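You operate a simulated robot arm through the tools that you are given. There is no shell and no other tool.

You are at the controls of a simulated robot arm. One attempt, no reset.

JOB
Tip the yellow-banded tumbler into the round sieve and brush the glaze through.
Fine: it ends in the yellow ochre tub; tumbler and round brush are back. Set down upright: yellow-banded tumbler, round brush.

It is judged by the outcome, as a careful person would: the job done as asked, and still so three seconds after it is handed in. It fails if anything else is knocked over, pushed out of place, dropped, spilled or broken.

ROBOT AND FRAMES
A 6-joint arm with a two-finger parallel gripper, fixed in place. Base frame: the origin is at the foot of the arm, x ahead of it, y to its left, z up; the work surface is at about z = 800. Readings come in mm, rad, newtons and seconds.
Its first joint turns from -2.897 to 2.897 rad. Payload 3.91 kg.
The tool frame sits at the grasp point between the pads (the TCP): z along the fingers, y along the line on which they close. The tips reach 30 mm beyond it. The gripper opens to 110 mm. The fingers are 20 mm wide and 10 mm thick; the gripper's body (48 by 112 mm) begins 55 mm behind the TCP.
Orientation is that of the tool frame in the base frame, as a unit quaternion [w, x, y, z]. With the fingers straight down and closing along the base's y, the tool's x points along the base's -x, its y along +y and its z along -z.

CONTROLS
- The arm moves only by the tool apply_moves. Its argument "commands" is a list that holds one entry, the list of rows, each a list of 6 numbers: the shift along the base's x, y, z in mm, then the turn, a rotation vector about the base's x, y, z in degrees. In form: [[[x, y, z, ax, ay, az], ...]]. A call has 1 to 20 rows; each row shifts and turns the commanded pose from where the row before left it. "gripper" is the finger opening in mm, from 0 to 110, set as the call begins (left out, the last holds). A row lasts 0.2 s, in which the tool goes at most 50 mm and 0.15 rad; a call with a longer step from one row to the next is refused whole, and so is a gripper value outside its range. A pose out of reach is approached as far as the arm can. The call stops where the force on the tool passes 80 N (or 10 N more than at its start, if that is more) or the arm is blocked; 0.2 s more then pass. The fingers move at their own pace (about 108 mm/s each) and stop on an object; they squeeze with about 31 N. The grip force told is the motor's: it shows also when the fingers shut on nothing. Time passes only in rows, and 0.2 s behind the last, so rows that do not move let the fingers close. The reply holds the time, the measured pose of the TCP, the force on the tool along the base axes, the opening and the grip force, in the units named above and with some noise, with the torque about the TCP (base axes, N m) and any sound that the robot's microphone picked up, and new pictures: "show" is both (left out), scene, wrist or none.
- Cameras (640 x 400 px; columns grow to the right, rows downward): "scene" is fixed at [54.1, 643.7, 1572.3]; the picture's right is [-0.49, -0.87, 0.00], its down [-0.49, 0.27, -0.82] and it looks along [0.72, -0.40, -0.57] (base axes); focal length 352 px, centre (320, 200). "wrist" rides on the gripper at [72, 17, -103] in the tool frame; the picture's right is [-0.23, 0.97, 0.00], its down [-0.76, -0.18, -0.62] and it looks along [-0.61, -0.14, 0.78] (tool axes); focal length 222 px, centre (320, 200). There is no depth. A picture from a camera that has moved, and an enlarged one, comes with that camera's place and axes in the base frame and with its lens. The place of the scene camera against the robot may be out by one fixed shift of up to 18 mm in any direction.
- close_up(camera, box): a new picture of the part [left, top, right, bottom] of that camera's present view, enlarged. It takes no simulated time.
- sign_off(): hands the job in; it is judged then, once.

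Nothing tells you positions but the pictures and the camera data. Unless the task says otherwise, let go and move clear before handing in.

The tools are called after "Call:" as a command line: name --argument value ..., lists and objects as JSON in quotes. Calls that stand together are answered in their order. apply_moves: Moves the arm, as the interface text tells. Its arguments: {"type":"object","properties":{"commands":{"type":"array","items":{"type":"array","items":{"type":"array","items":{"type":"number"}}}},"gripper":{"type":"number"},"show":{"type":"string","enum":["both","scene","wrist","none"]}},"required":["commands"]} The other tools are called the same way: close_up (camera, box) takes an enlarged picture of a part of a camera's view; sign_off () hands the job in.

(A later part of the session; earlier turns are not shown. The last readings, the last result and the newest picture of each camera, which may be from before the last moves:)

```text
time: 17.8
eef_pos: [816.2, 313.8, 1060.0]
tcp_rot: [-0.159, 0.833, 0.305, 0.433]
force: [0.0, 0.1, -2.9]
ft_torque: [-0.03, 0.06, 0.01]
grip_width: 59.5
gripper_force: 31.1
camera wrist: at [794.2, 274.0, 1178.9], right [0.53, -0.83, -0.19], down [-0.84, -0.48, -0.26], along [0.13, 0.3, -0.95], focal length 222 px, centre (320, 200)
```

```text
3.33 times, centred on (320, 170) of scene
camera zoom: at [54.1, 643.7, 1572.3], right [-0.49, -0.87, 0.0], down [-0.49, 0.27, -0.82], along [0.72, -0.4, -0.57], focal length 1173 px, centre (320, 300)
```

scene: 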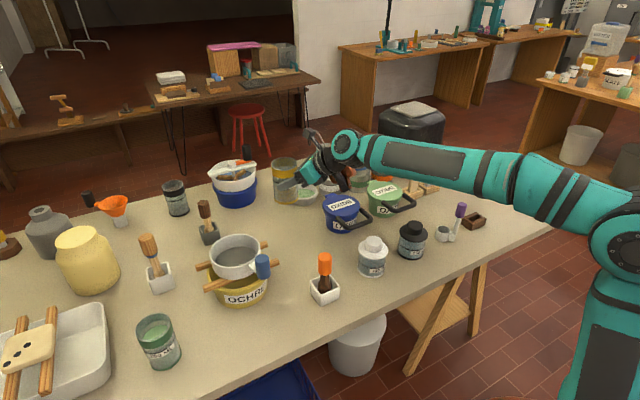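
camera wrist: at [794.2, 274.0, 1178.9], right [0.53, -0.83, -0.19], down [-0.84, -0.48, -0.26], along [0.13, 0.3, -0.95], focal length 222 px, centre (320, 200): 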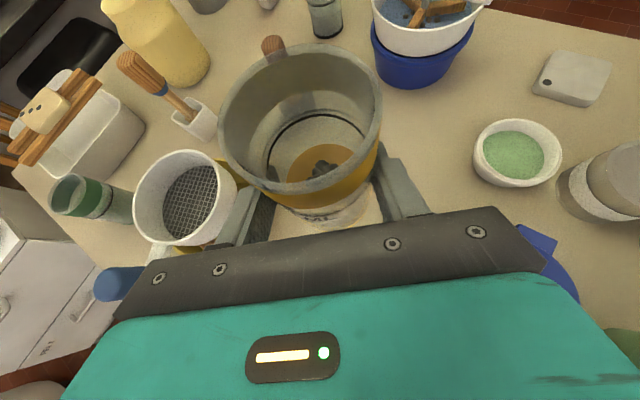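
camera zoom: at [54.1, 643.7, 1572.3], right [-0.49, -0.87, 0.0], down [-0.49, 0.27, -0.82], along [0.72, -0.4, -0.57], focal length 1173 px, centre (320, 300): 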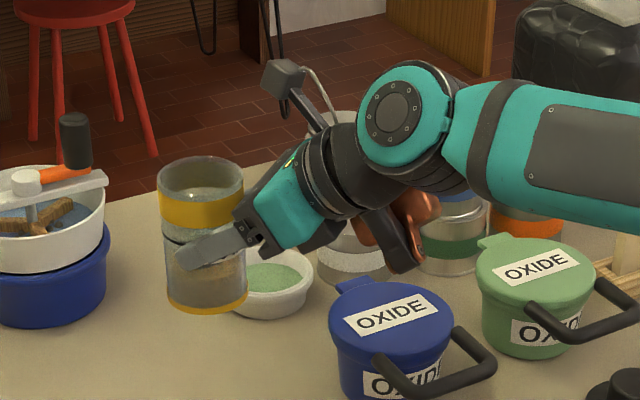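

The tumbler is hanging upright in the grip. I'll carry it towards the sieve at a safe height while turning the hand to azimuth ~95°, so the hand comes in clear of the sieve's handle.

Call:
apply_moves --commands '[[[-3, 15, 2, 0, 0, 4], [-4, 20, 2, 0, 0, 6], [-4, 22, 1.5, 0, 0, 7], [-5, 25, 1.5, 0, 0, 7], [-5, 25, 1, 0, 0, 7], [-5, 25, 1, 0, 0, 7], [-4, 22, 1, 0, 0, 7], [-4, 20, 0, 0, 0, 6], [-2, 12, 0, 0, 0, 4]]]'

Call:
close_up --camera "wrist" --box '[160, 0, 480, 260]'

Call:
close_up --camera "scene" --box '[150, 130, 350, 310]'

```text
time: 19.8
eef_pos: [781.5, 499.7, 1070.5]
tcp_rot: [-0.341, 0.598, 0.656, 0.31]
force: [-0.2, 0.1, -2.2]
ft_torque: [-0.05, -0.03, -0.01]
grip_width: 59.7
gripper_force: 30.9
camera wrist: at [801.4, 459.3, 1188.9], right [0.98, -0.04, -0.19], down [-0.09, -0.96, -0.27], along [-0.17, 0.28, -0.95], focal length 222 px, centre (320, 200)
```

scene: 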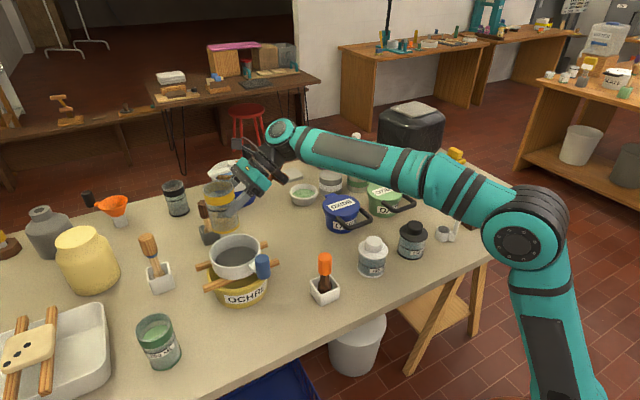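
wrist: 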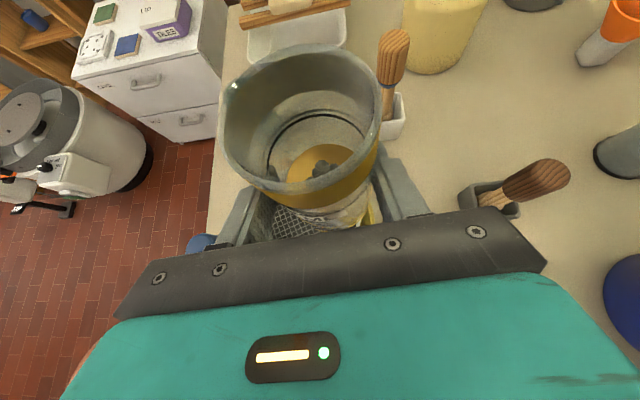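

```text
1.54 times, centred on (320, 130) of wrist
camera zoom: at [801.4, 459.3, 1188.9], right [0.98, -0.04, -0.19], down [-0.09, -0.96, -0.27], along [-0.17, 0.28, -0.95], focal length 342 px, centre (320, 308)
```

zoom: 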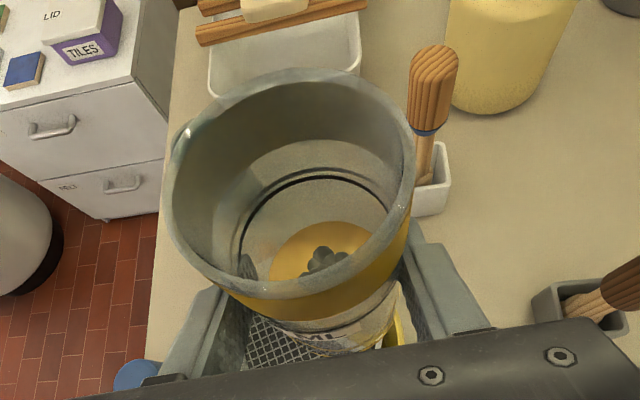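

```text
2.22 times, centred on (250, 220) of scene
camera zoom: at [54.1, 643.7, 1572.3], right [-0.49, -0.87, 0.0], down [-0.49, 0.27, -0.82], along [0.72, -0.4, -0.57], focal length 782 px, centre (476, 156)
```

zoom: 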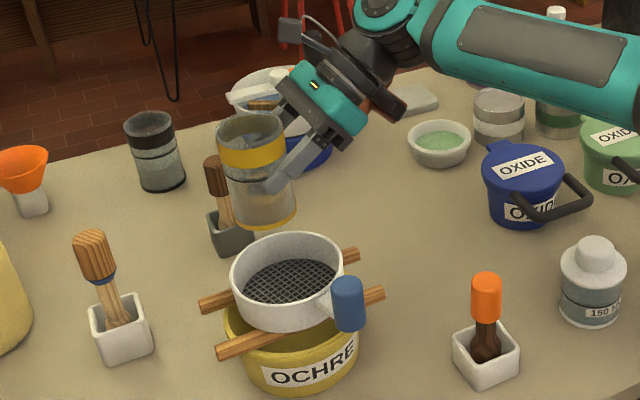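

The tumbler is upright next to the sieve (rim centre about (728, 518), z ≈ 955), and the grip width is steady. Now I'll level the tool, which only leans the tumbler 35° back, as the granules lie deep at the bottom.

Call:
apply_moves --commands '[[[0.3, 7, -2, 7.01, 0.66, 0], [0.3, 7, -2, 7.01, 0.66, 0], [0.3, 7, -2, 7.01, 0.66, 0], [0.3, 7, -2, 7.01, 0.66, 0], [0.3, 7, -2, 7.01, 0.66, 0]]]'

Call:
close_up --camera "scene" --box '[150, 110, 370, 310]'

```text
time: 21.0
eef_pos: [783.0, 534.1, 1060.6]
tcp_rot: [0.525, -0.475, -0.521, -0.476]
force: [-0.3, -0.4, -1.5]
ft_torque: [-0.08, 0.02, -0.01]
grip_width: 59.4
gripper_force: 30.2
camera wrist: at [809.3, 434.2, 1132.4], right [0.97, 0.09, -0.23], down [-0.12, -0.63, -0.76], along [-0.21, 0.77, -0.6], focal length 222 px, centre (320, 200)
```

scene: 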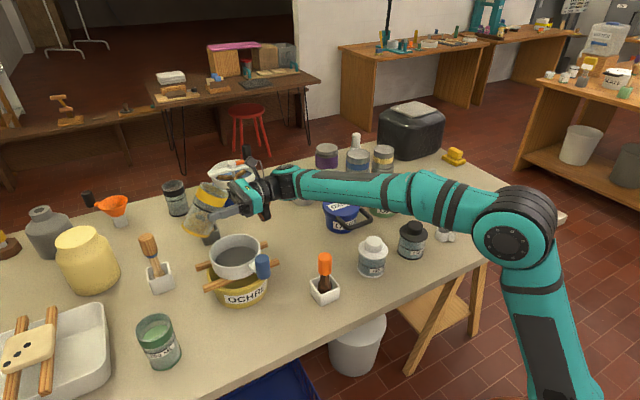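
wrist: 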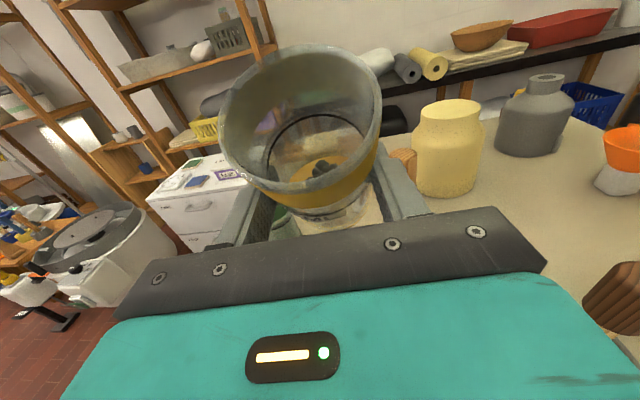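

```text
2.00 times, centred on (260, 210) of scene
camera zoom: at [54.1, 643.7, 1572.3], right [-0.49, -0.87, 0.0], down [-0.49, 0.27, -0.82], along [0.72, -0.4, -0.57], focal length 704 px, centre (440, 180)
```

zoom: 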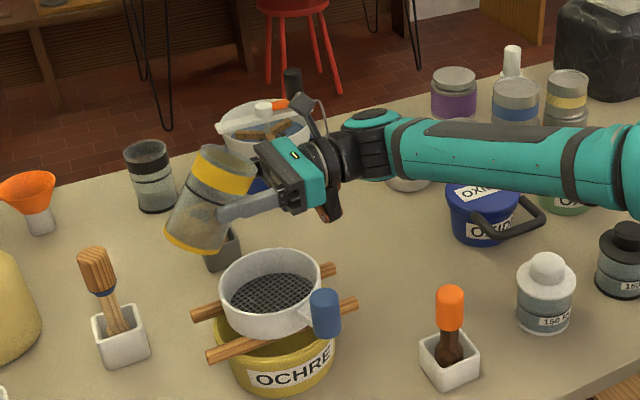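

The tool is level with good clearance all round. Now I'll roll the tumbler over to just short of horizontal while placing its lip above the sieve.

Call:
apply_moves --commands '[[[0, 1.7, -0.8, 0.76, -7.96, 0], [0, 1.7, -0.8, 0.76, -7.96, 0], [0, 1.7, -0.8, 0.76, -7.96, 0], [0, 1.7, -0.8, 0.76, -7.96, 0], [0, 1.7, -0.8, 0.76, -7.96, 0], [0, 1.7, -0.8, 0.76, -7.96, 0], [0, 1.7, -0.8, 0.76, -7.96, 0], [0, 1.7, -0.8, 0.76, -7.96, 0], [0, 1.7, -0.8, 0.76, -7.96, 0], [0, 1.7, -0.8, 0.76, -7.96, 0]]]'

Call:
close_up --camera "scene" --box '[150, 110, 370, 310]'

```text
time: 23.2
eef_pos: [782.0, 551.2, 1051.3]
tcp_rot: [-0.097, 0.028, 0.705, 0.702]
force: [0.1, 0.7, -2.2]
ft_torque: [-0.04, 0.01, 0.02]
grip_width: 59.5
gripper_force: 31.0
camera wrist: at [724.5, 443.2, 1080.3], right [0.39, 0.03, 0.92], down [0.78, -0.55, -0.31], along [0.49, 0.83, -0.24], focal length 222 px, centre (320, 200)
```

scene: 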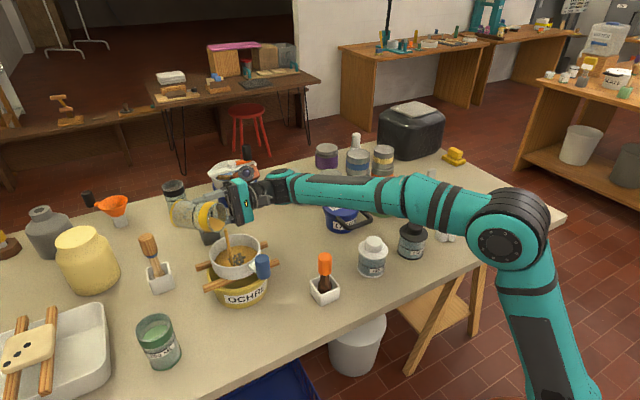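
wrist: 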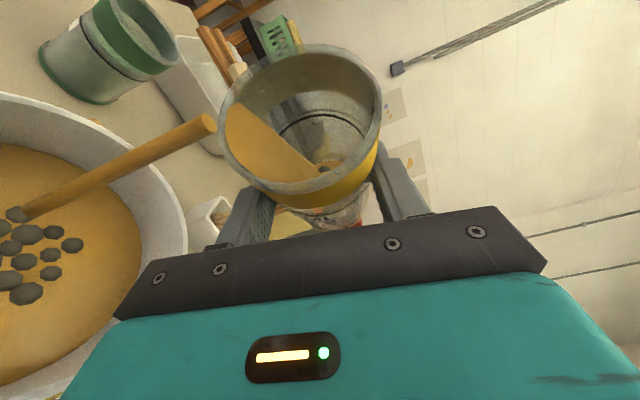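

```text
2.00 times, centred on (260, 210) of scene
camera zoom: at [54.1, 643.7, 1572.3], right [-0.49, -0.87, 0.0], down [-0.49, 0.27, -0.82], along [0.72, -0.4, -0.57], focal length 704 px, centre (440, 180)
```

zoom: 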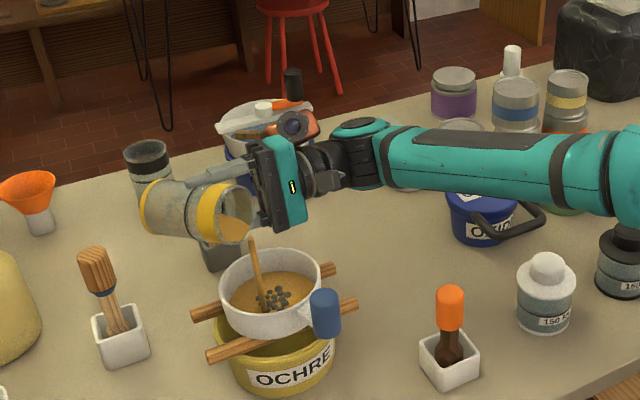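

Glaze is streaming from the lip into the middle of the sieve, lumps included. I'll keep rolling slowly, shifting the hand so the lip stays over the sieve.

Call:
apply_moves --commands '[[[0, 0, 0, 0, 0, 0], [-2, -1.3, 0, 0.38, -3.98, 0], [0, 0, 0, 0, 0, 0], [-2, -1.3, 0, 0.38, -3.98, 0], [0, 0, 0, 0, 0, 0], [-2, -1.3, 0, 0.38, -3.98, 0], [0, 0, 0, 0, 0, 0], [-2, -1.3, 0, 0.38, -3.98, 0], [0, 0, 0, 0, 0, 0]]]'

Call:
close_up --camera "scene" --box '[170, 150, 300, 310]'

```text
time: 25.2
eef_pos: [774.4, 546.9, 1052.3]
tcp_rot: [0.001, -0.07, 0.702, 0.708]
force: [-0.1, 0.8, -1.1]
ft_torque: [-0.04, 0.02, -0.03]
grip_width: 59.6
gripper_force: 31.1
camera wrist: at [711.0, 436.9, 1060.6], right [0.13, 0.01, 0.99], down [0.83, -0.54, -0.1], along [0.54, 0.84, -0.08], focal length 222 px, centre (320, 200)
```

scene: 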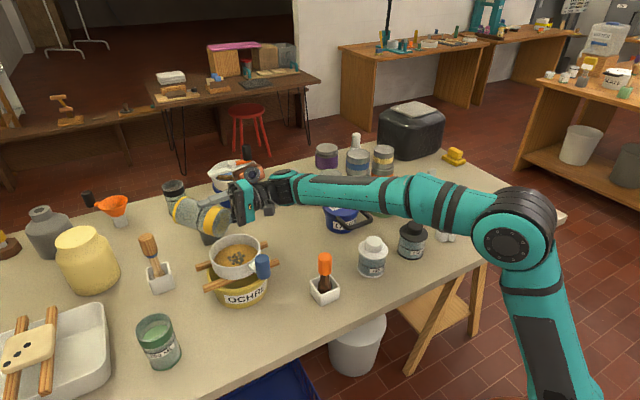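
wrist: 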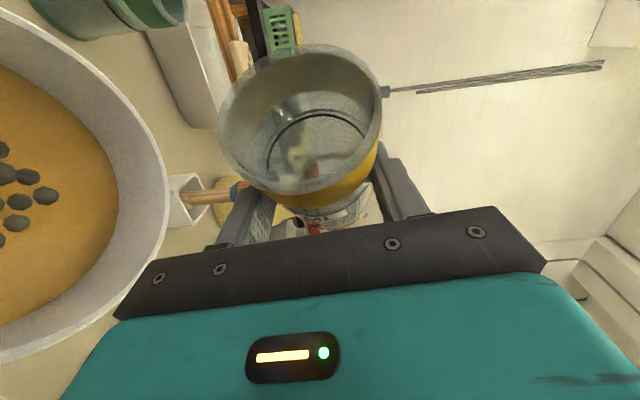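

```text
2.50 times, centred on (235, 230) of scene
camera zoom: at [54.1, 643.7, 1572.3], right [-0.49, -0.87, 0.0], down [-0.49, 0.27, -0.82], along [0.72, -0.4, -0.57], focal length 880 px, centre (532, 125)
```

zoom: 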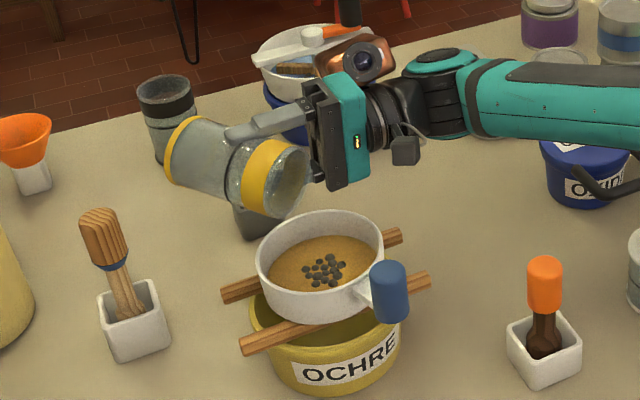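

Call:
apply_moves --commands '[[[-2, -1.3, 0, 0.57, -5.97, 0], [-2, -1.3, 0, 0.57, -5.97, 0], [-2, -1.3, 0, 0.57, -5.97, 0], [-2, -1.3, 0, 0.57, -5.97, 0], [0, 0, 0, 0, 0, 0], [0, 0, 0, 0, 0, 0], [0, 0, 0, 0, 0, 0]]]'

Call:
close_up --camera "wrist" --box '[180, 20, 420, 240]'

Call:
close_up --camera "scene" --box '[170, 150, 300, 310]'

```text
time: 26.8
eef_pos: [767.5, 541.9, 1052.5]
tcp_rot: [0.148, -0.215, 0.673, 0.692]
force: [-0.2, 0.1, -1.4]
ft_torque: [-0.02, 0.01, -0.02]
grip_width: 59.7
gripper_force: 31.1
camera wrist: at [705.5, 432.1, 1030.2], right [-0.28, -0.03, 0.96], down [0.81, -0.55, 0.22], along [0.52, 0.84, 0.18], focal length 222 px, centre (320, 200)
```

scene: 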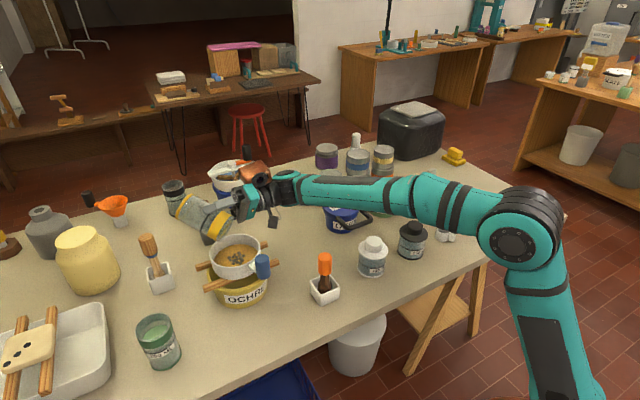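
wrist: 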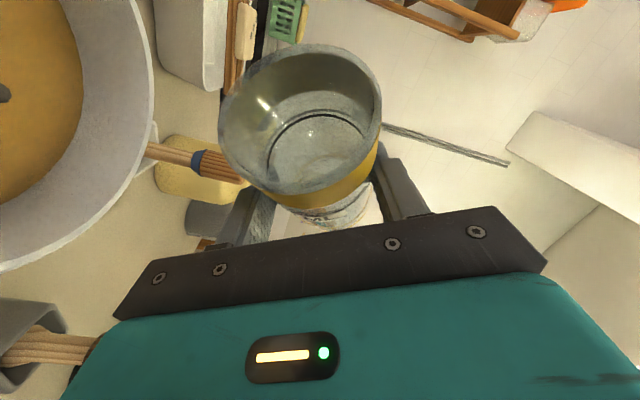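

```text
1.82 times, centred on (300, 130) of wrist
camera zoom: at [705.5, 432.1, 1030.2], right [-0.28, -0.03, 0.96], down [0.81, -0.55, 0.22], along [0.52, 0.84, 0.18], focal length 404 px, centre (356, 327)
```

zoom: 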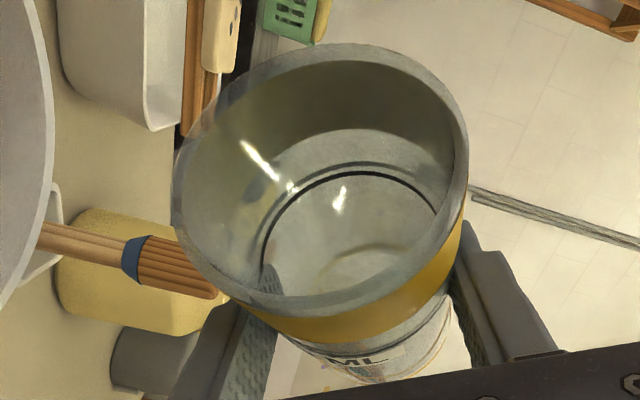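

```text
2.50 times, centred on (235, 230) of scene
camera zoom: at [54.1, 643.7, 1572.3], right [-0.49, -0.87, 0.0], down [-0.49, 0.27, -0.82], along [0.72, -0.4, -0.57], focal length 880 px, centre (532, 125)
```

zoom: 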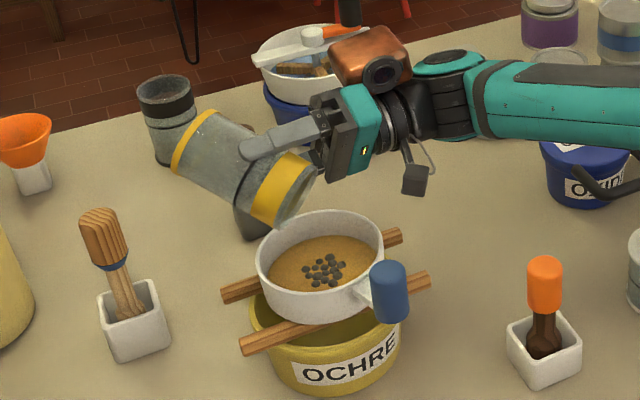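

The tumbler is empty and all the glaze, with lumps, is in the sieve. I'll roll the tumbler back upright by retracing the same turns.

Call:
apply_moves --commands '[[[0, 0, 1, -0.76, 7.96, 0], [0, 0, 1, -0.76, 7.96, 0], [0, 0, 1, -0.76, 7.96, 0], [0, 0, 1, -0.76, 7.96, 0], [0, 0, 1, -0.76, 7.96, 0], [1.4, -4, 1.3, -0.76, 7.96, 0], [1.4, -4, 1.3, -0.76, 7.96, 0], [1.4, -4, 1.3, -0.76, 7.96, 0], [1.4, -4, 1.3, -0.76, 7.96, 0], [1.4, -4, 1.3, -0.76, 7.96, 0], [1.4, -4, 1.3, -0.76, 7.96, 0], [1.4, -4, 1.3, -0.76, 7.96, 0], [1.4, -4, 1.3, -0.76, 7.96, 0], [1.4, -4, 1.3, -0.76, 7.96, 0], [1.4, -4, 1.3, -0.74, 7.94, 0], [0, 0, 0, -7.01, -0.66, 0], [0, 0, 0, -7.01, -0.66, 0], [0, 0, 0, -7.01, -0.66, 0], [0, 0, 0, -7.01, -0.66, 0], [0, 0, 0, -7.01, -0.66, 0]]]'

Call:
close_up --camera "scene" --box '[170, 150, 300, 310]'

```text
time: 31.0
eef_pos: [782.4, 501.2, 1069.8]
tcp_rot: [-0.34, 0.599, 0.655, 0.31]
force: [0.0, -0.9, -1.2]
ft_torque: [-0.04, -0.03, 0.04]
grip_width: 59.6
gripper_force: 30.8
camera wrist: at [802.0, 461.3, 1188.5], right [0.98, -0.04, -0.19], down [-0.09, -0.96, -0.26], along [-0.17, 0.28, -0.95], focal length 222 px, centre (320, 200)
```

scene: 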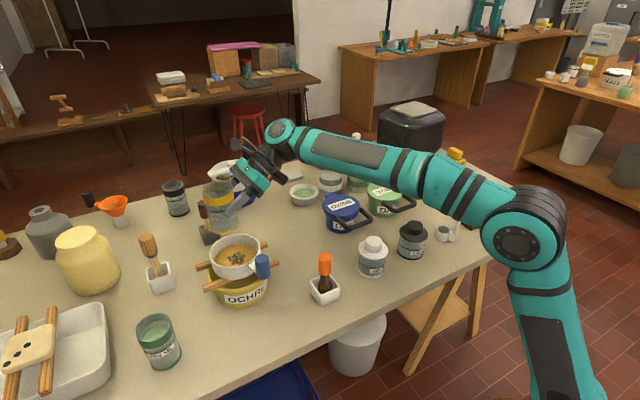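
wrist: 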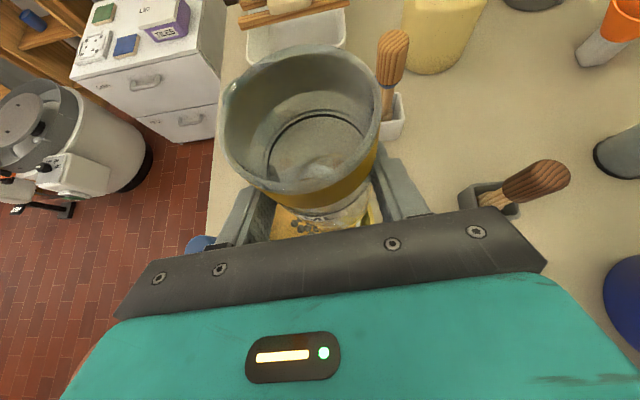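

```text
2.50 times, centred on (235, 230) of scene
camera zoom: at [54.1, 643.7, 1572.3], right [-0.49, -0.87, 0.0], down [-0.49, 0.27, -0.82], along [0.72, -0.4, -0.57], focal length 880 px, centre (532, 125)
```

zoom: 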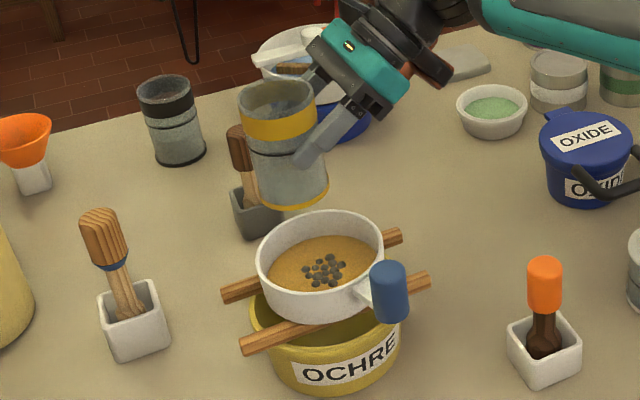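

The tumbler is upright again and empty. I'll carry it back the same way to above its original place.

Call:
apply_moves --commands '[[[2, -12, 0, 0, 0, -4], [4, -20, 0, 0, 0, -6], [4, -22, -1, 0, 0, -7], [5, -25, -1, 0, 0, -7], [5, -25, -1, 0, 0, -7], [5, -25, -1.5, 0, 0, -7], [4, -22, -1.5, 0, 0, -7], [3, -20, -2, 0, 0, -6], [2, -16.6, -2, 0, 0, -4]]]'

Call:
close_up --camera "scene" --box '[240, 110, 400, 270]'

```text
time: 33.0
eef_pos: [814.4, 314.3, 1060.1]
tcp_rot: [-0.159, 0.833, 0.304, 0.435]
force: [0.1, 0.5, -1.2]
ft_torque: [-0.01, -0.02, -0.01]
grip_width: 59.7
gripper_force: 31.1
camera wrist: at [791.6, 273.7, 1178.4], right [0.53, -0.83, -0.19], down [-0.84, -0.47, -0.27], along [0.13, 0.3, -0.95], focal length 222 px, centre (320, 200)
```

scene: 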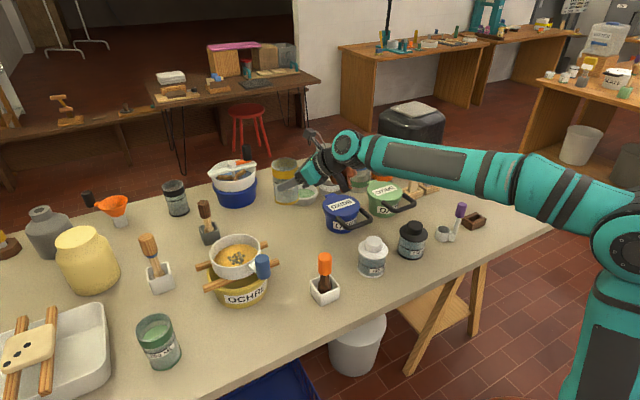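
wrist: 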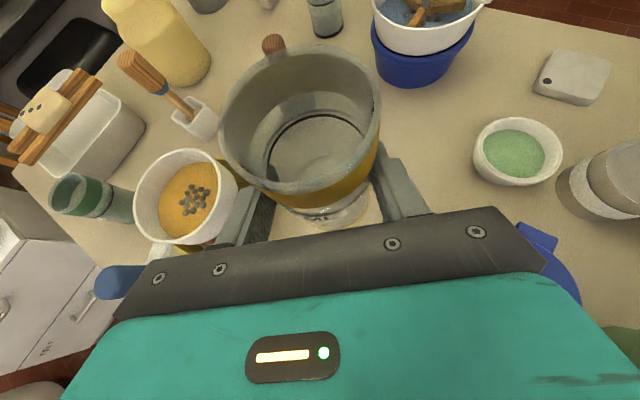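

```text
2.50 times, centred on (320, 190) of scene
camera zoom: at [54.1, 643.7, 1572.3], right [-0.49, -0.87, 0.0], down [-0.49, 0.27, -0.82], along [0.72, -0.4, -0.57], focal length 880 px, centre (320, 225)
```

zoom: 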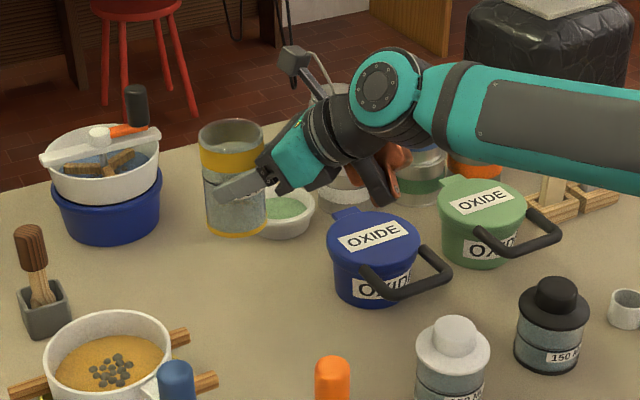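

I'm above the tumbler's original spot. Lowering it to just above the table first.

Call:
apply_moves --commands '[[[1.5, -0.7, -25, 0, 0, 0], [0, 0, -35, 0, 0, 0], [0, 0, -35, 0, 0, 0], [0, 0, -35, 0, 0, 0], [0, 0, -28, 0, 0, 0], [0, 0, -16, 0, 0, 0], [0, 0, -7, 0, 0, 0]]]'

Call:
close_up --camera "scene" --box '[240, 180, 340, 280]'

```text
time: 34.6
eef_pos: [815.1, 312.2, 879.1]
tcp_rot: [-0.158, 0.833, 0.304, 0.434]
force: [-0.4, -0.4, -2.1]
ft_torque: [-0.06, -0.02, -0.01]
grip_width: 59.5
gripper_force: 31.1
camera wrist: at [792.7, 272.3, 996.6], right [0.53, -0.83, -0.19], down [-0.84, -0.48, -0.27], along [0.13, 0.3, -0.95], focal length 222 px, centre (320, 200)
```

scene: 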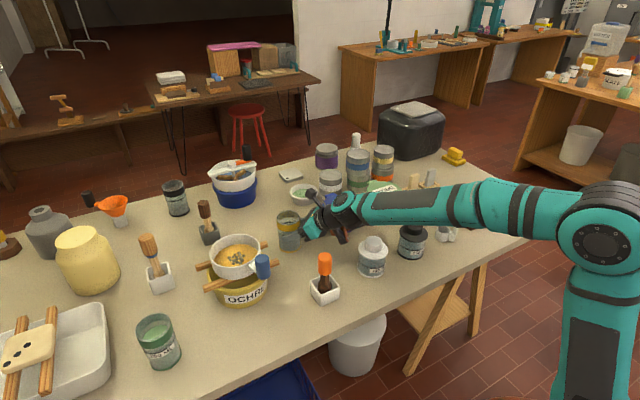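
wrist: 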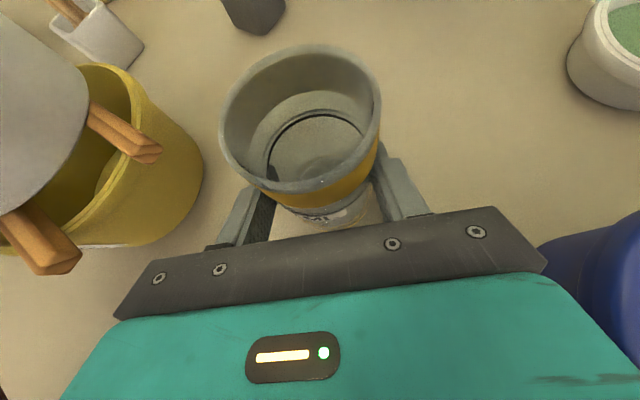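

```text
4.00 times, centred on (290, 230) of scene
camera zoom: at [54.1, 643.7, 1572.3], right [-0.49, -0.87, 0.0], down [-0.49, 0.27, -0.82], along [0.72, -0.4, -0.57], focal length 1408 px, centre (440, 80)
```

zoom: 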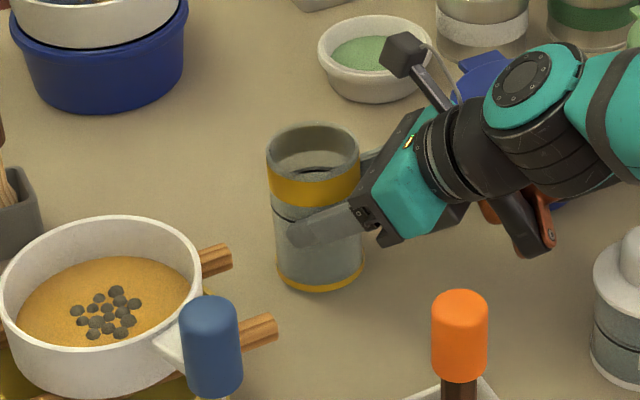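

Call:
apply_moves --commands '[[[0.7, 0.7, -1.5, 0, 0, 0], [0.5, 0.4, -1.5, 0, 0, 0], [0, 0, -1.5, 0, 0, 0], [0, 0, 0, 0, 0, 0]]]' --show "none"

```text
time: 35.6
eef_pos: [818.2, 313.9, 874.2]
tcp_rot: [-0.159, 0.833, 0.304, 0.434]
force: [-1.2, 1.0, -1.5]
ft_torque: [0.0, 0.03, -0.04]
grip_width: 59.6
gripper_force: 31.5
```

Call:
apply_moves --commands '[[[0, 0, -1, 0, 0, 0], [0, 0, -1, 0, 0, 0], [0, 0, 0, 0, 0, 0]]]' --show "none"

```text
time: 36.4
eef_pos: [816.5, 314.7, 873.0]
tcp_rot: [-0.158, 0.834, 0.304, 0.433]
force: [-0.3, 0.1, -1.2]
ft_torque: [-0.02, 0.01, 0.0]
grip_width: 59.9
gripper_force: 31.7
```

Call:
apply_moves --commands '[[[0, 0, -1, 0, 0, 0], [0, 0, 0, 0, 0, 0]]]' --show "none"

Call:
apply_moves --commands '[[[0, 0, -1, 0, 0, 0], [0, 0, 0, 0, 0, 0]]]' --show "none"

```text
time: 37.0
eef_pos: [816.1, 313.2, 871.9]
tcp_rot: [-0.158, 0.834, 0.304, 0.433]
force: [0.0, -0.8, 1.0]
ft_torque: [-0.02, -0.01, -0.03]
grip_width: 59.4
gripper_force: 30.8
```

```text
time: 37.6
eef_pos: [816.6, 313.3, 872.0]
tcp_rot: [-0.159, 0.833, 0.305, 0.434]
force: [3.2, 0.0, 12.4]
ft_torque: [0.29, -0.79, -0.06]
grip_width: 59.7
gripper_force: 31.1
```

Contact with the table is felt at z ≈ 872. I'll relieve the load slightly, then open the fingers.

Call:
apply_moves --commands '[[[0, 0, 0.8, 0, 0, 0], [0, 0, 0, 0, 0, 0]]]' --show "none"

Call:
apply_moves --commands '[[[0, 0, 0, 0, 0, 0], [0, 0, 0, 0, 0, 0], [0, 0, 0, 0, 0, 0], [0, 0, 0, 0, 0, 0]]]' --gripper 110

Call:
close_up --camera "scene" --box '[240, 180, 340, 280]'

```text
time: 38.2
eef_pos: [816.8, 313.2, 871.8]
tcp_rot: [-0.159, 0.833, 0.305, 0.434]
force: [0.3, -1.9, 10.4]
ft_torque: [0.04, -0.56, -0.08]
grip_width: 59.4
gripper_force: 31.4
```

```text
time: 39.2
eef_pos: [816.8, 315.1, 871.7]
tcp_rot: [-0.159, 0.833, 0.305, 0.433]
force: [-0.5, -0.6, 0.1]
ft_torque: [0.03, 0.0, -0.02]
grip_width: 109.9
gripper_force: 0.0
camera wrist: at [794.2, 274.4, 989.3], right [0.53, -0.83, -0.19], down [-0.84, -0.48, -0.27], along [0.13, 0.3, -0.95], focal length 222 px, centre (320, 200)
```

scene: 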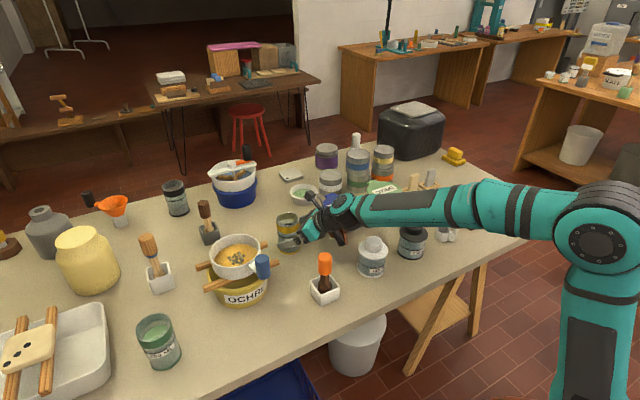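
wrist: 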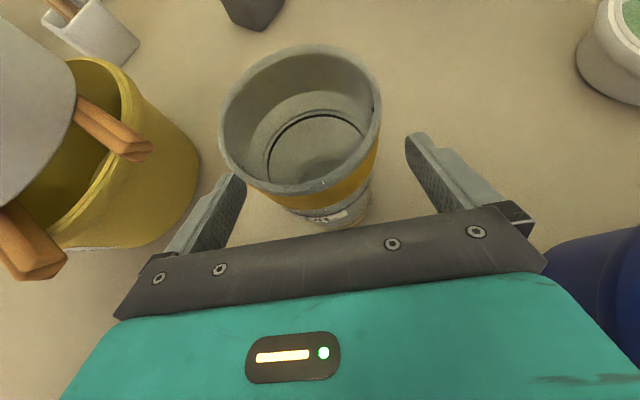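

```text
4.00 times, centred on (290, 230) of scene
camera zoom: at [54.1, 643.7, 1572.3], right [-0.49, -0.87, 0.0], down [-0.49, 0.27, -0.82], along [0.72, -0.4, -0.57], focal length 1408 px, centre (440, 80)
```

zoom: 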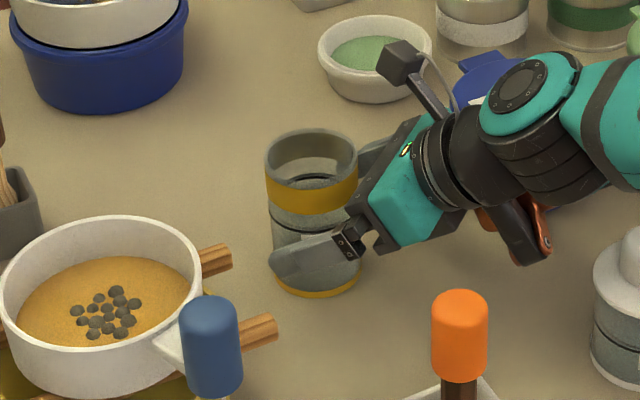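

The tumbler is standing upright, released, on its original spot. I'll back the hand out along the same path it came in.

Call:
apply_moves --commands '[[[-8, -6, 15, 0, 0, 0], [-8.2, -6.4, 14.8, 0, 0, 0], [-8.2, -6.4, 14.8, 0, 0, 0], [-8.2, -6.4, 14.8, 0, 0, 0], [-8.2, -6.4, 14.8, 0, 0, 0], [-8.2, -6.4, 14.8, 0, 0, 0], [-18, -15.4, 12, 0, 0, 0], [-18, -15.4, 20, 0, 0, 0], [-18, -15.4, 30, 0, 0, 0], [-10, -8, 40, 0, 0, 0]]]'

Call:
close_up --camera "wrist" --box '[60, 0, 400, 220]'

Call:
close_up --camera "scene" --box '[180, 180, 340, 300]'

```text
time: 41.4
eef_pos: [704.3, 225.7, 1065.3]
tcp_rot: [-0.158, 0.834, 0.305, 0.433]
force: [1.3, 0.1, -1.4]
ft_torque: [-0.03, -0.02, 0.01]
grip_width: 110.1
gripper_force: 0.0
camera wrist: at [681.6, 184.5, 1183.6], right [0.53, -0.83, -0.19], down [-0.84, -0.47, -0.26], along [0.13, 0.3, -0.95], focal length 222 px, centre (320, 200)
```

scene: 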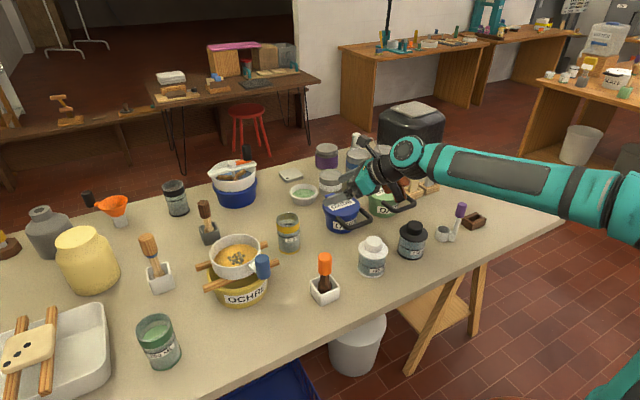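
wrist: 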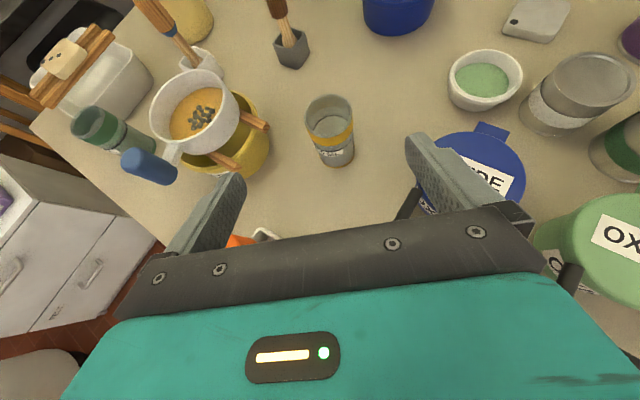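

```text
1.82 times, centred on (230, 110) of wrist
camera zoom: at [681.6, 184.5, 1183.6], right [0.53, -0.83, -0.19], down [-0.84, -0.47, -0.26], along [0.13, 0.3, -0.95], focal length 404 px, centre (484, 364)
```

zoom: 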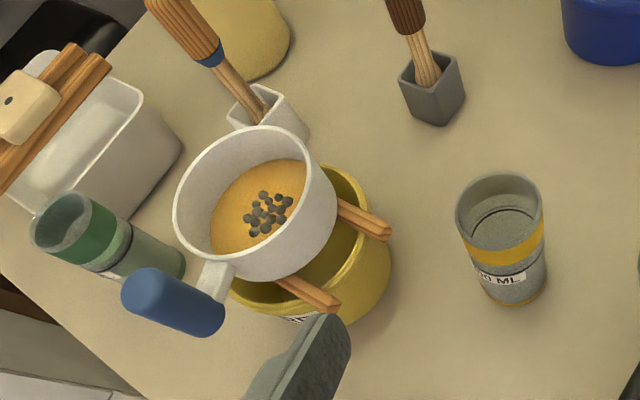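

```text
3.33 times, centred on (260, 240) of scene
camera zoom: at [54.1, 643.7, 1572.3], right [-0.49, -0.87, 0.0], down [-0.49, 0.27, -0.82], along [0.72, -0.4, -0.57], focal length 1173 px, centre (520, 67)
```

zoom: 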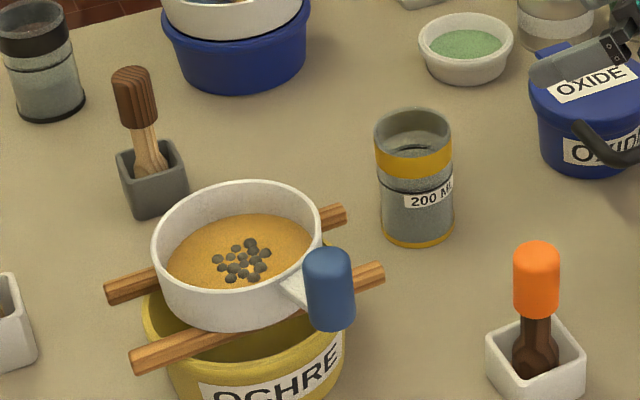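

Tumbler and tub look undisturbed and nothing is spilled; the glaze with its lumps lies in the sieve. Next I'll bring the hand back to pointing straight down, turn it to a comfortable angle and hover over the round brush.

Call:
apply_moves --commands '[[[-4, 4, 12, -5.05, 6.02, 0], [-4, 4, 12, -5.05, 6.02, 0], [-4, 4, 12, -5.05, 6.02, 0], [-4, 4, 12, -5.05, 6.02, 0], [-4, 4, 12, -5.05, 6.02, 0], [-4, 4, 12, -5.05, 6.02, 0], [-4, 4, 12, -5.05, 6.02, 0], [-5.7, 5.3, -6, 0, 0, 7.9], [-5.7, 5.3, -6, 0, 0, 7.9], [-5.7, 5.3, -6, 0, 0, 7.9], [-5.7, 5.3, -6, 0, 0, 7.9], [-5.7, 5.3, -6, 0, 0, 7.9], [-5.7, 5.3, -6, 0, 0, 7.9], [-5.7, 5.3, -6, 0, 0, 7.9], [-5.7, 5.3, -6, 0, 0, 7.9], [-5.7, 5.3, -6, 0, 0, 7.9], [-5.7, 5.3, -6, 0, 0, 7.9], [-5.7, 5.3, -6, 0, 0, 7.9], [-5.7, 5.3, -6, 0, 0, 7.9]]]'

Call:
close_up --camera "wrist" --box '[240, 0, 400, 160]'

```text
time: 45.4
eef_pos: [608.9, 313.6, 1073.3]
tcp_rot: [-0.001, 0.383, 0.924, -0.002]
force: [-0.6, 0.3, -0.3]
ft_torque: [-0.02, -0.01, 0.04]
grip_width: 109.8
gripper_force: 0.1
camera wrist: at [569.0, 378.4, 1177.2], right [0.85, 0.53, 0.0], down [0.41, -0.66, 0.62], along [0.33, -0.53, -0.78], focal length 222 px, centre (320, 200)
```

scene: 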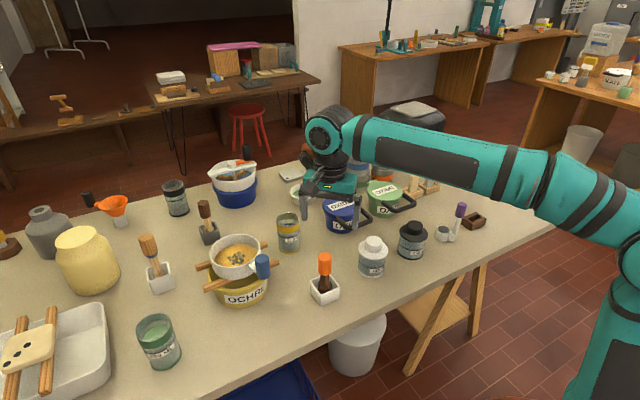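
wrist: 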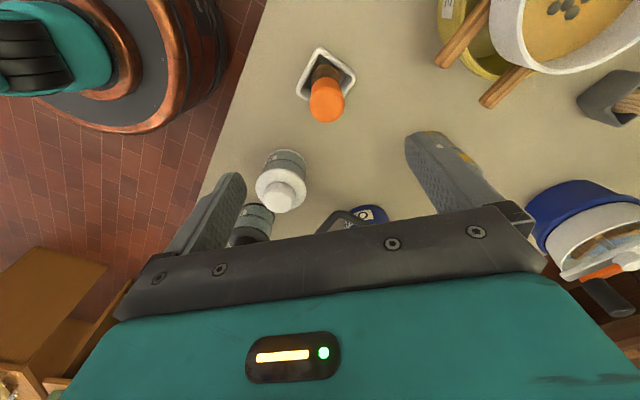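

```text
2.50 times, centred on (320, 80) of wrist
camera zoom: at [569.0, 378.4, 1177.2], right [0.85, 0.53, 0.0], down [0.41, -0.66, 0.62], along [0.33, -0.53, -0.78], focal length 555 px, centre (320, 500)
```

zoom: 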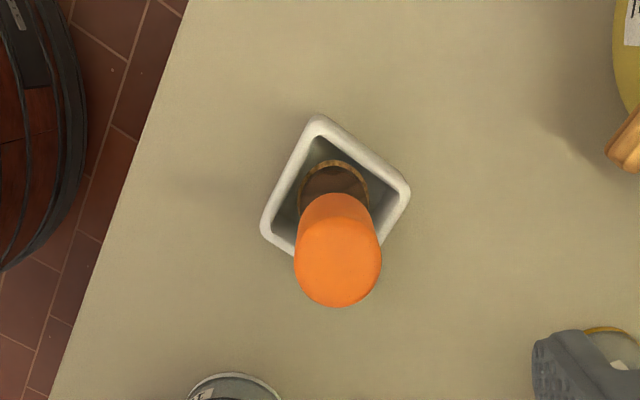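

The tool now points straight down over the brush's area; the brush axis reads about (610, 327). I'll centre over it a bit lower and verify the alignment in the wrist view.

Call:
apply_moves --commands '[[[0.4, 4.3, -20, 0, 0, 0], [0.4, 4.3, -20, 0, 0, 0], [0.3, 4.3, -18, 0, 0, 0], [0, 0, 0, 0, 0, 0]]]'

Call:
close_up --camera "wrist" --box '[220, 40, 440, 220]'

Call:
close_up --camera "scene" --box '[270, 170, 390, 310]'

```text
time: 46.4
eef_pos: [609.4, 326.1, 1017.1]
tcp_rot: [0.0, 0.384, 0.923, -0.002]
force: [-0.2, 0.0, 0.7]
ft_torque: [-0.03, -0.01, 0.04]
grip_width: 110.0
gripper_force: 0.1
camera wrist: at [569.5, 391.4, 1119.8], right [0.85, 0.53, 0.0], down [0.41, -0.66, 0.62], along [0.33, -0.53, -0.78], focal length 222 px, centre (320, 200)
```

scene: 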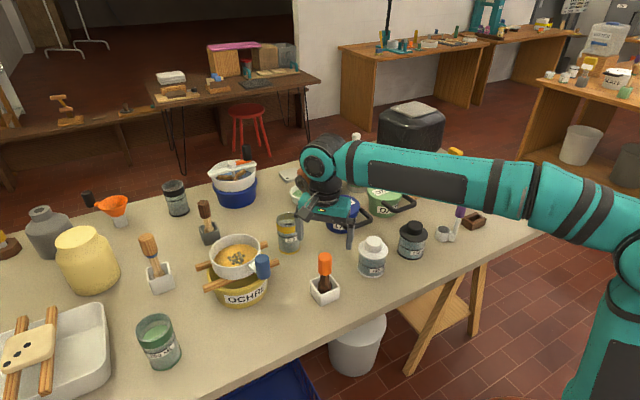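
wrist: 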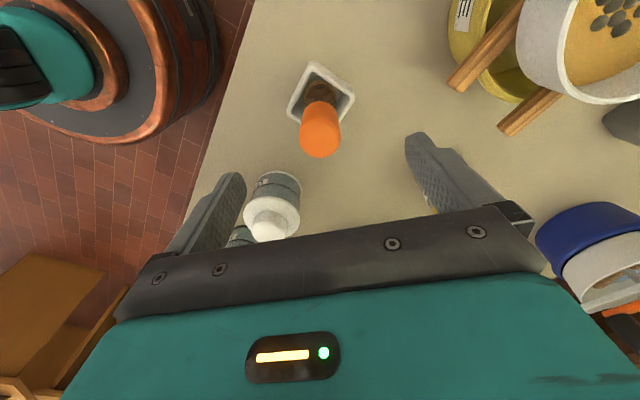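

```text
2.22 times, centred on (330, 130) of wrist
camera zoom: at [569.5, 391.4, 1119.8], right [0.85, 0.53, 0.0], down [0.41, -0.66, 0.62], along [0.33, -0.53, -0.78], focal length 494 px, centre (298, 356)
```

zoom: 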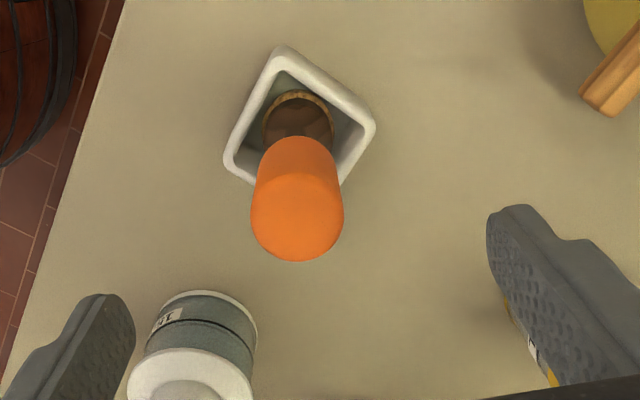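

```text
2.86 times, centred on (330, 240) of scene
camera zoom: at [54.1, 643.7, 1572.3], right [-0.49, -0.87, 0.0], down [-0.49, 0.27, -0.82], along [0.72, -0.4, -0.57], focal length 1006 px, centre (291, 86)
```

zoom: 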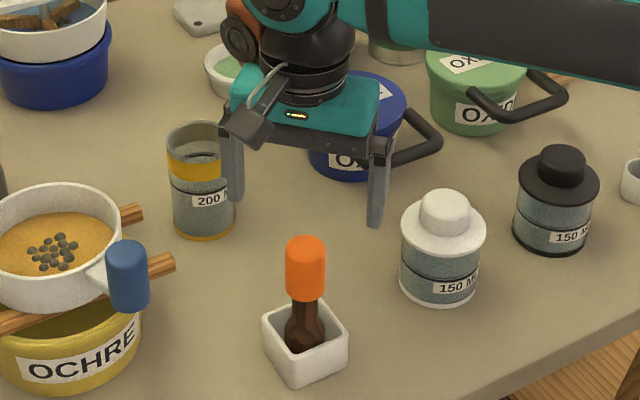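

The brush is centred along the closing direction; I'll nudge 3 mm across and lower so the pads straddle the orange handle.

Call:
apply_moves --commands '[[[-1.6, 2.6, -15, 0, 0, 0], [0, 0, -25, 0, 0, 0], [0, 0, -22, 0, 0, 0], [0, 0, -18, 0, 0, 0], [0, 0, -14, 0, 0, 0], [0, 0, 0, 0, 0, 0]]]'

Call:
close_up --camera "wrist" --box '[180, 60, 460, 240]'

Call:
close_up --camera "scene" --box '[270, 190, 390, 310]'

```text
time: 47.8
eef_pos: [608.3, 328.8, 922.7]
tcp_rot: [-0.001, 0.383, 0.924, -0.002]
force: [-0.1, 1.4, 0.5]
ft_torque: [-0.02, 0.01, 0.0]
grip_width: 109.8
gripper_force: 0.1
camera wrist: at [568.0, 393.3, 1025.3], right [0.85, 0.53, 0.0], down [0.41, -0.66, 0.62], along [0.33, -0.53, -0.78], focal length 222 px, centre (320, 200)
```

scene: 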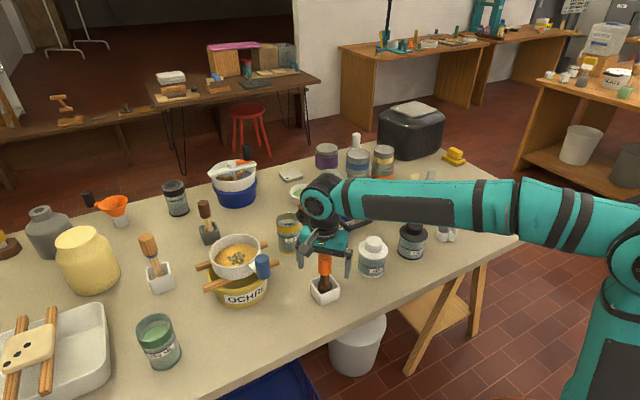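
wrist: 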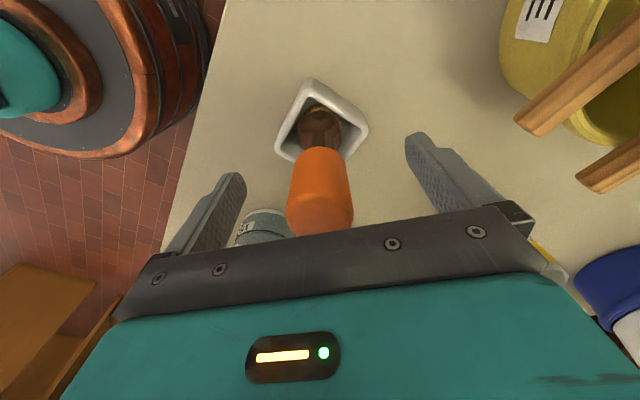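

```text
2.22 times, centred on (320, 150) of wrist
camera zoom: at [568.0, 393.3, 1025.3], right [0.85, 0.53, 0.0], down [0.41, -0.66, 0.62], along [0.33, -0.53, -0.78], focal length 494 px, centre (320, 311)
```

zoom: 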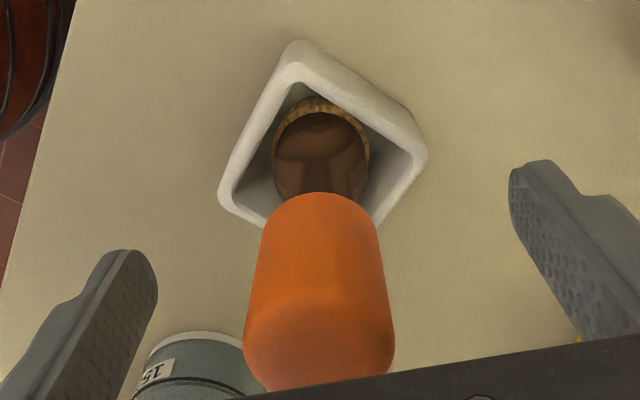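

```text
3.33 times, centred on (330, 250) of scene
camera zoom: at [54.1, 643.7, 1572.3], right [-0.49, -0.87, 0.0], down [-0.49, 0.27, -0.82], along [0.72, -0.4, -0.57], focal length 1173 px, centre (287, 33)
```

zoom: 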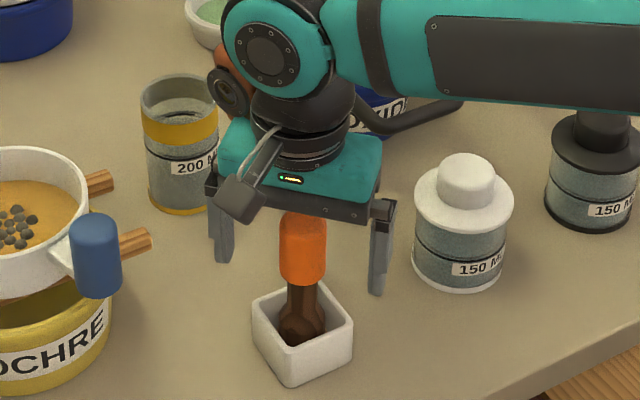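

The open fingers straddle the orange handle squarely. Closing on it.

Call:
apply_moves --commands '[[[0, 0, 0, 0, 0, 0], [0, 0, 0, 0, 0, 0], [0, 0, 0, 0, 0, 0], [0, 0, 0, 0, 0, 0], [0, 0, 0, 0, 0, 0]]]' --gripper 10

Call:
close_up --camera "wrist" --box '[180, 60, 460, 240]'

Call:
close_up --camera "scene" --box '[270, 190, 390, 310]'

```text
time: 49.0
eef_pos: [606.8, 330.2, 921.9]
tcp_rot: [0.0, 0.383, 0.924, -0.002]
force: [-1.1, 0.4, 0.4]
ft_torque: [-0.01, 0.02, 0.0]
grip_width: 35.2
gripper_force: 31.0
camera wrist: at [568.0, 393.3, 1025.6], right [0.85, 0.53, 0.0], down [0.41, -0.66, 0.62], along [0.33, -0.53, -0.78], focal length 222 px, centre (320, 200)
```

scene: 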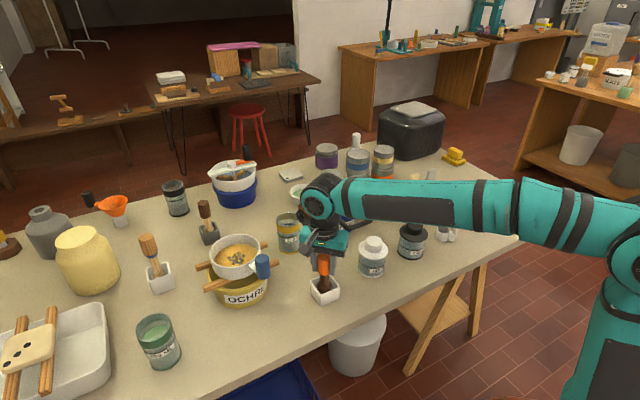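
wrist: 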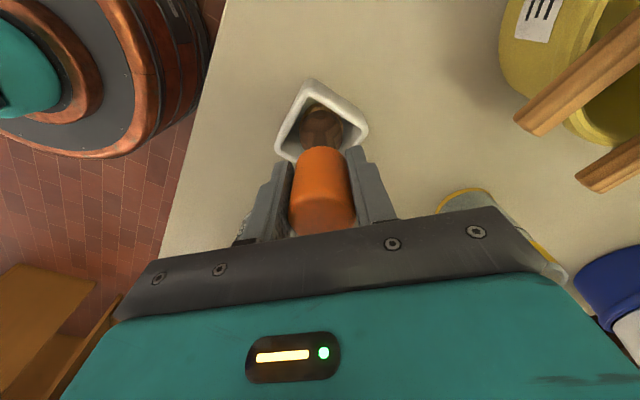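

```text
2.22 times, centred on (320, 150) of wrist
camera zoom: at [568.0, 393.3, 1025.6], right [0.85, 0.53, 0.0], down [0.41, -0.66, 0.62], along [0.33, -0.53, -0.78], focal length 494 px, centre (320, 311)
```

zoom: 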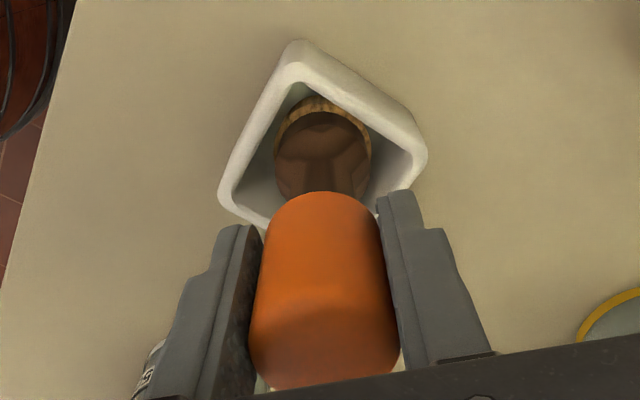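

```text
3.33 times, centred on (330, 250) of scene
camera zoom: at [54.1, 643.7, 1572.3], right [-0.49, -0.87, 0.0], down [-0.49, 0.27, -0.82], along [0.72, -0.4, -0.57], focal length 1173 px, centre (287, 33)
```

zoom: 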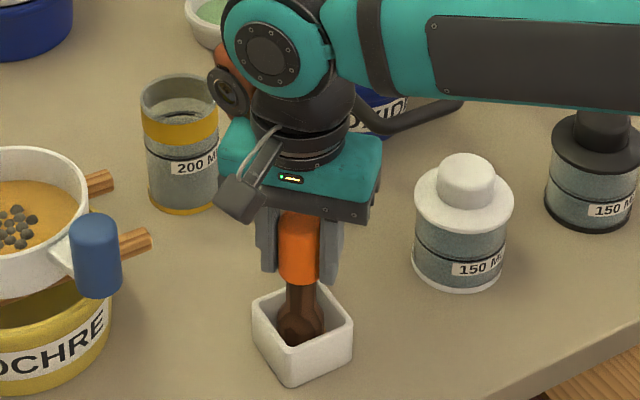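

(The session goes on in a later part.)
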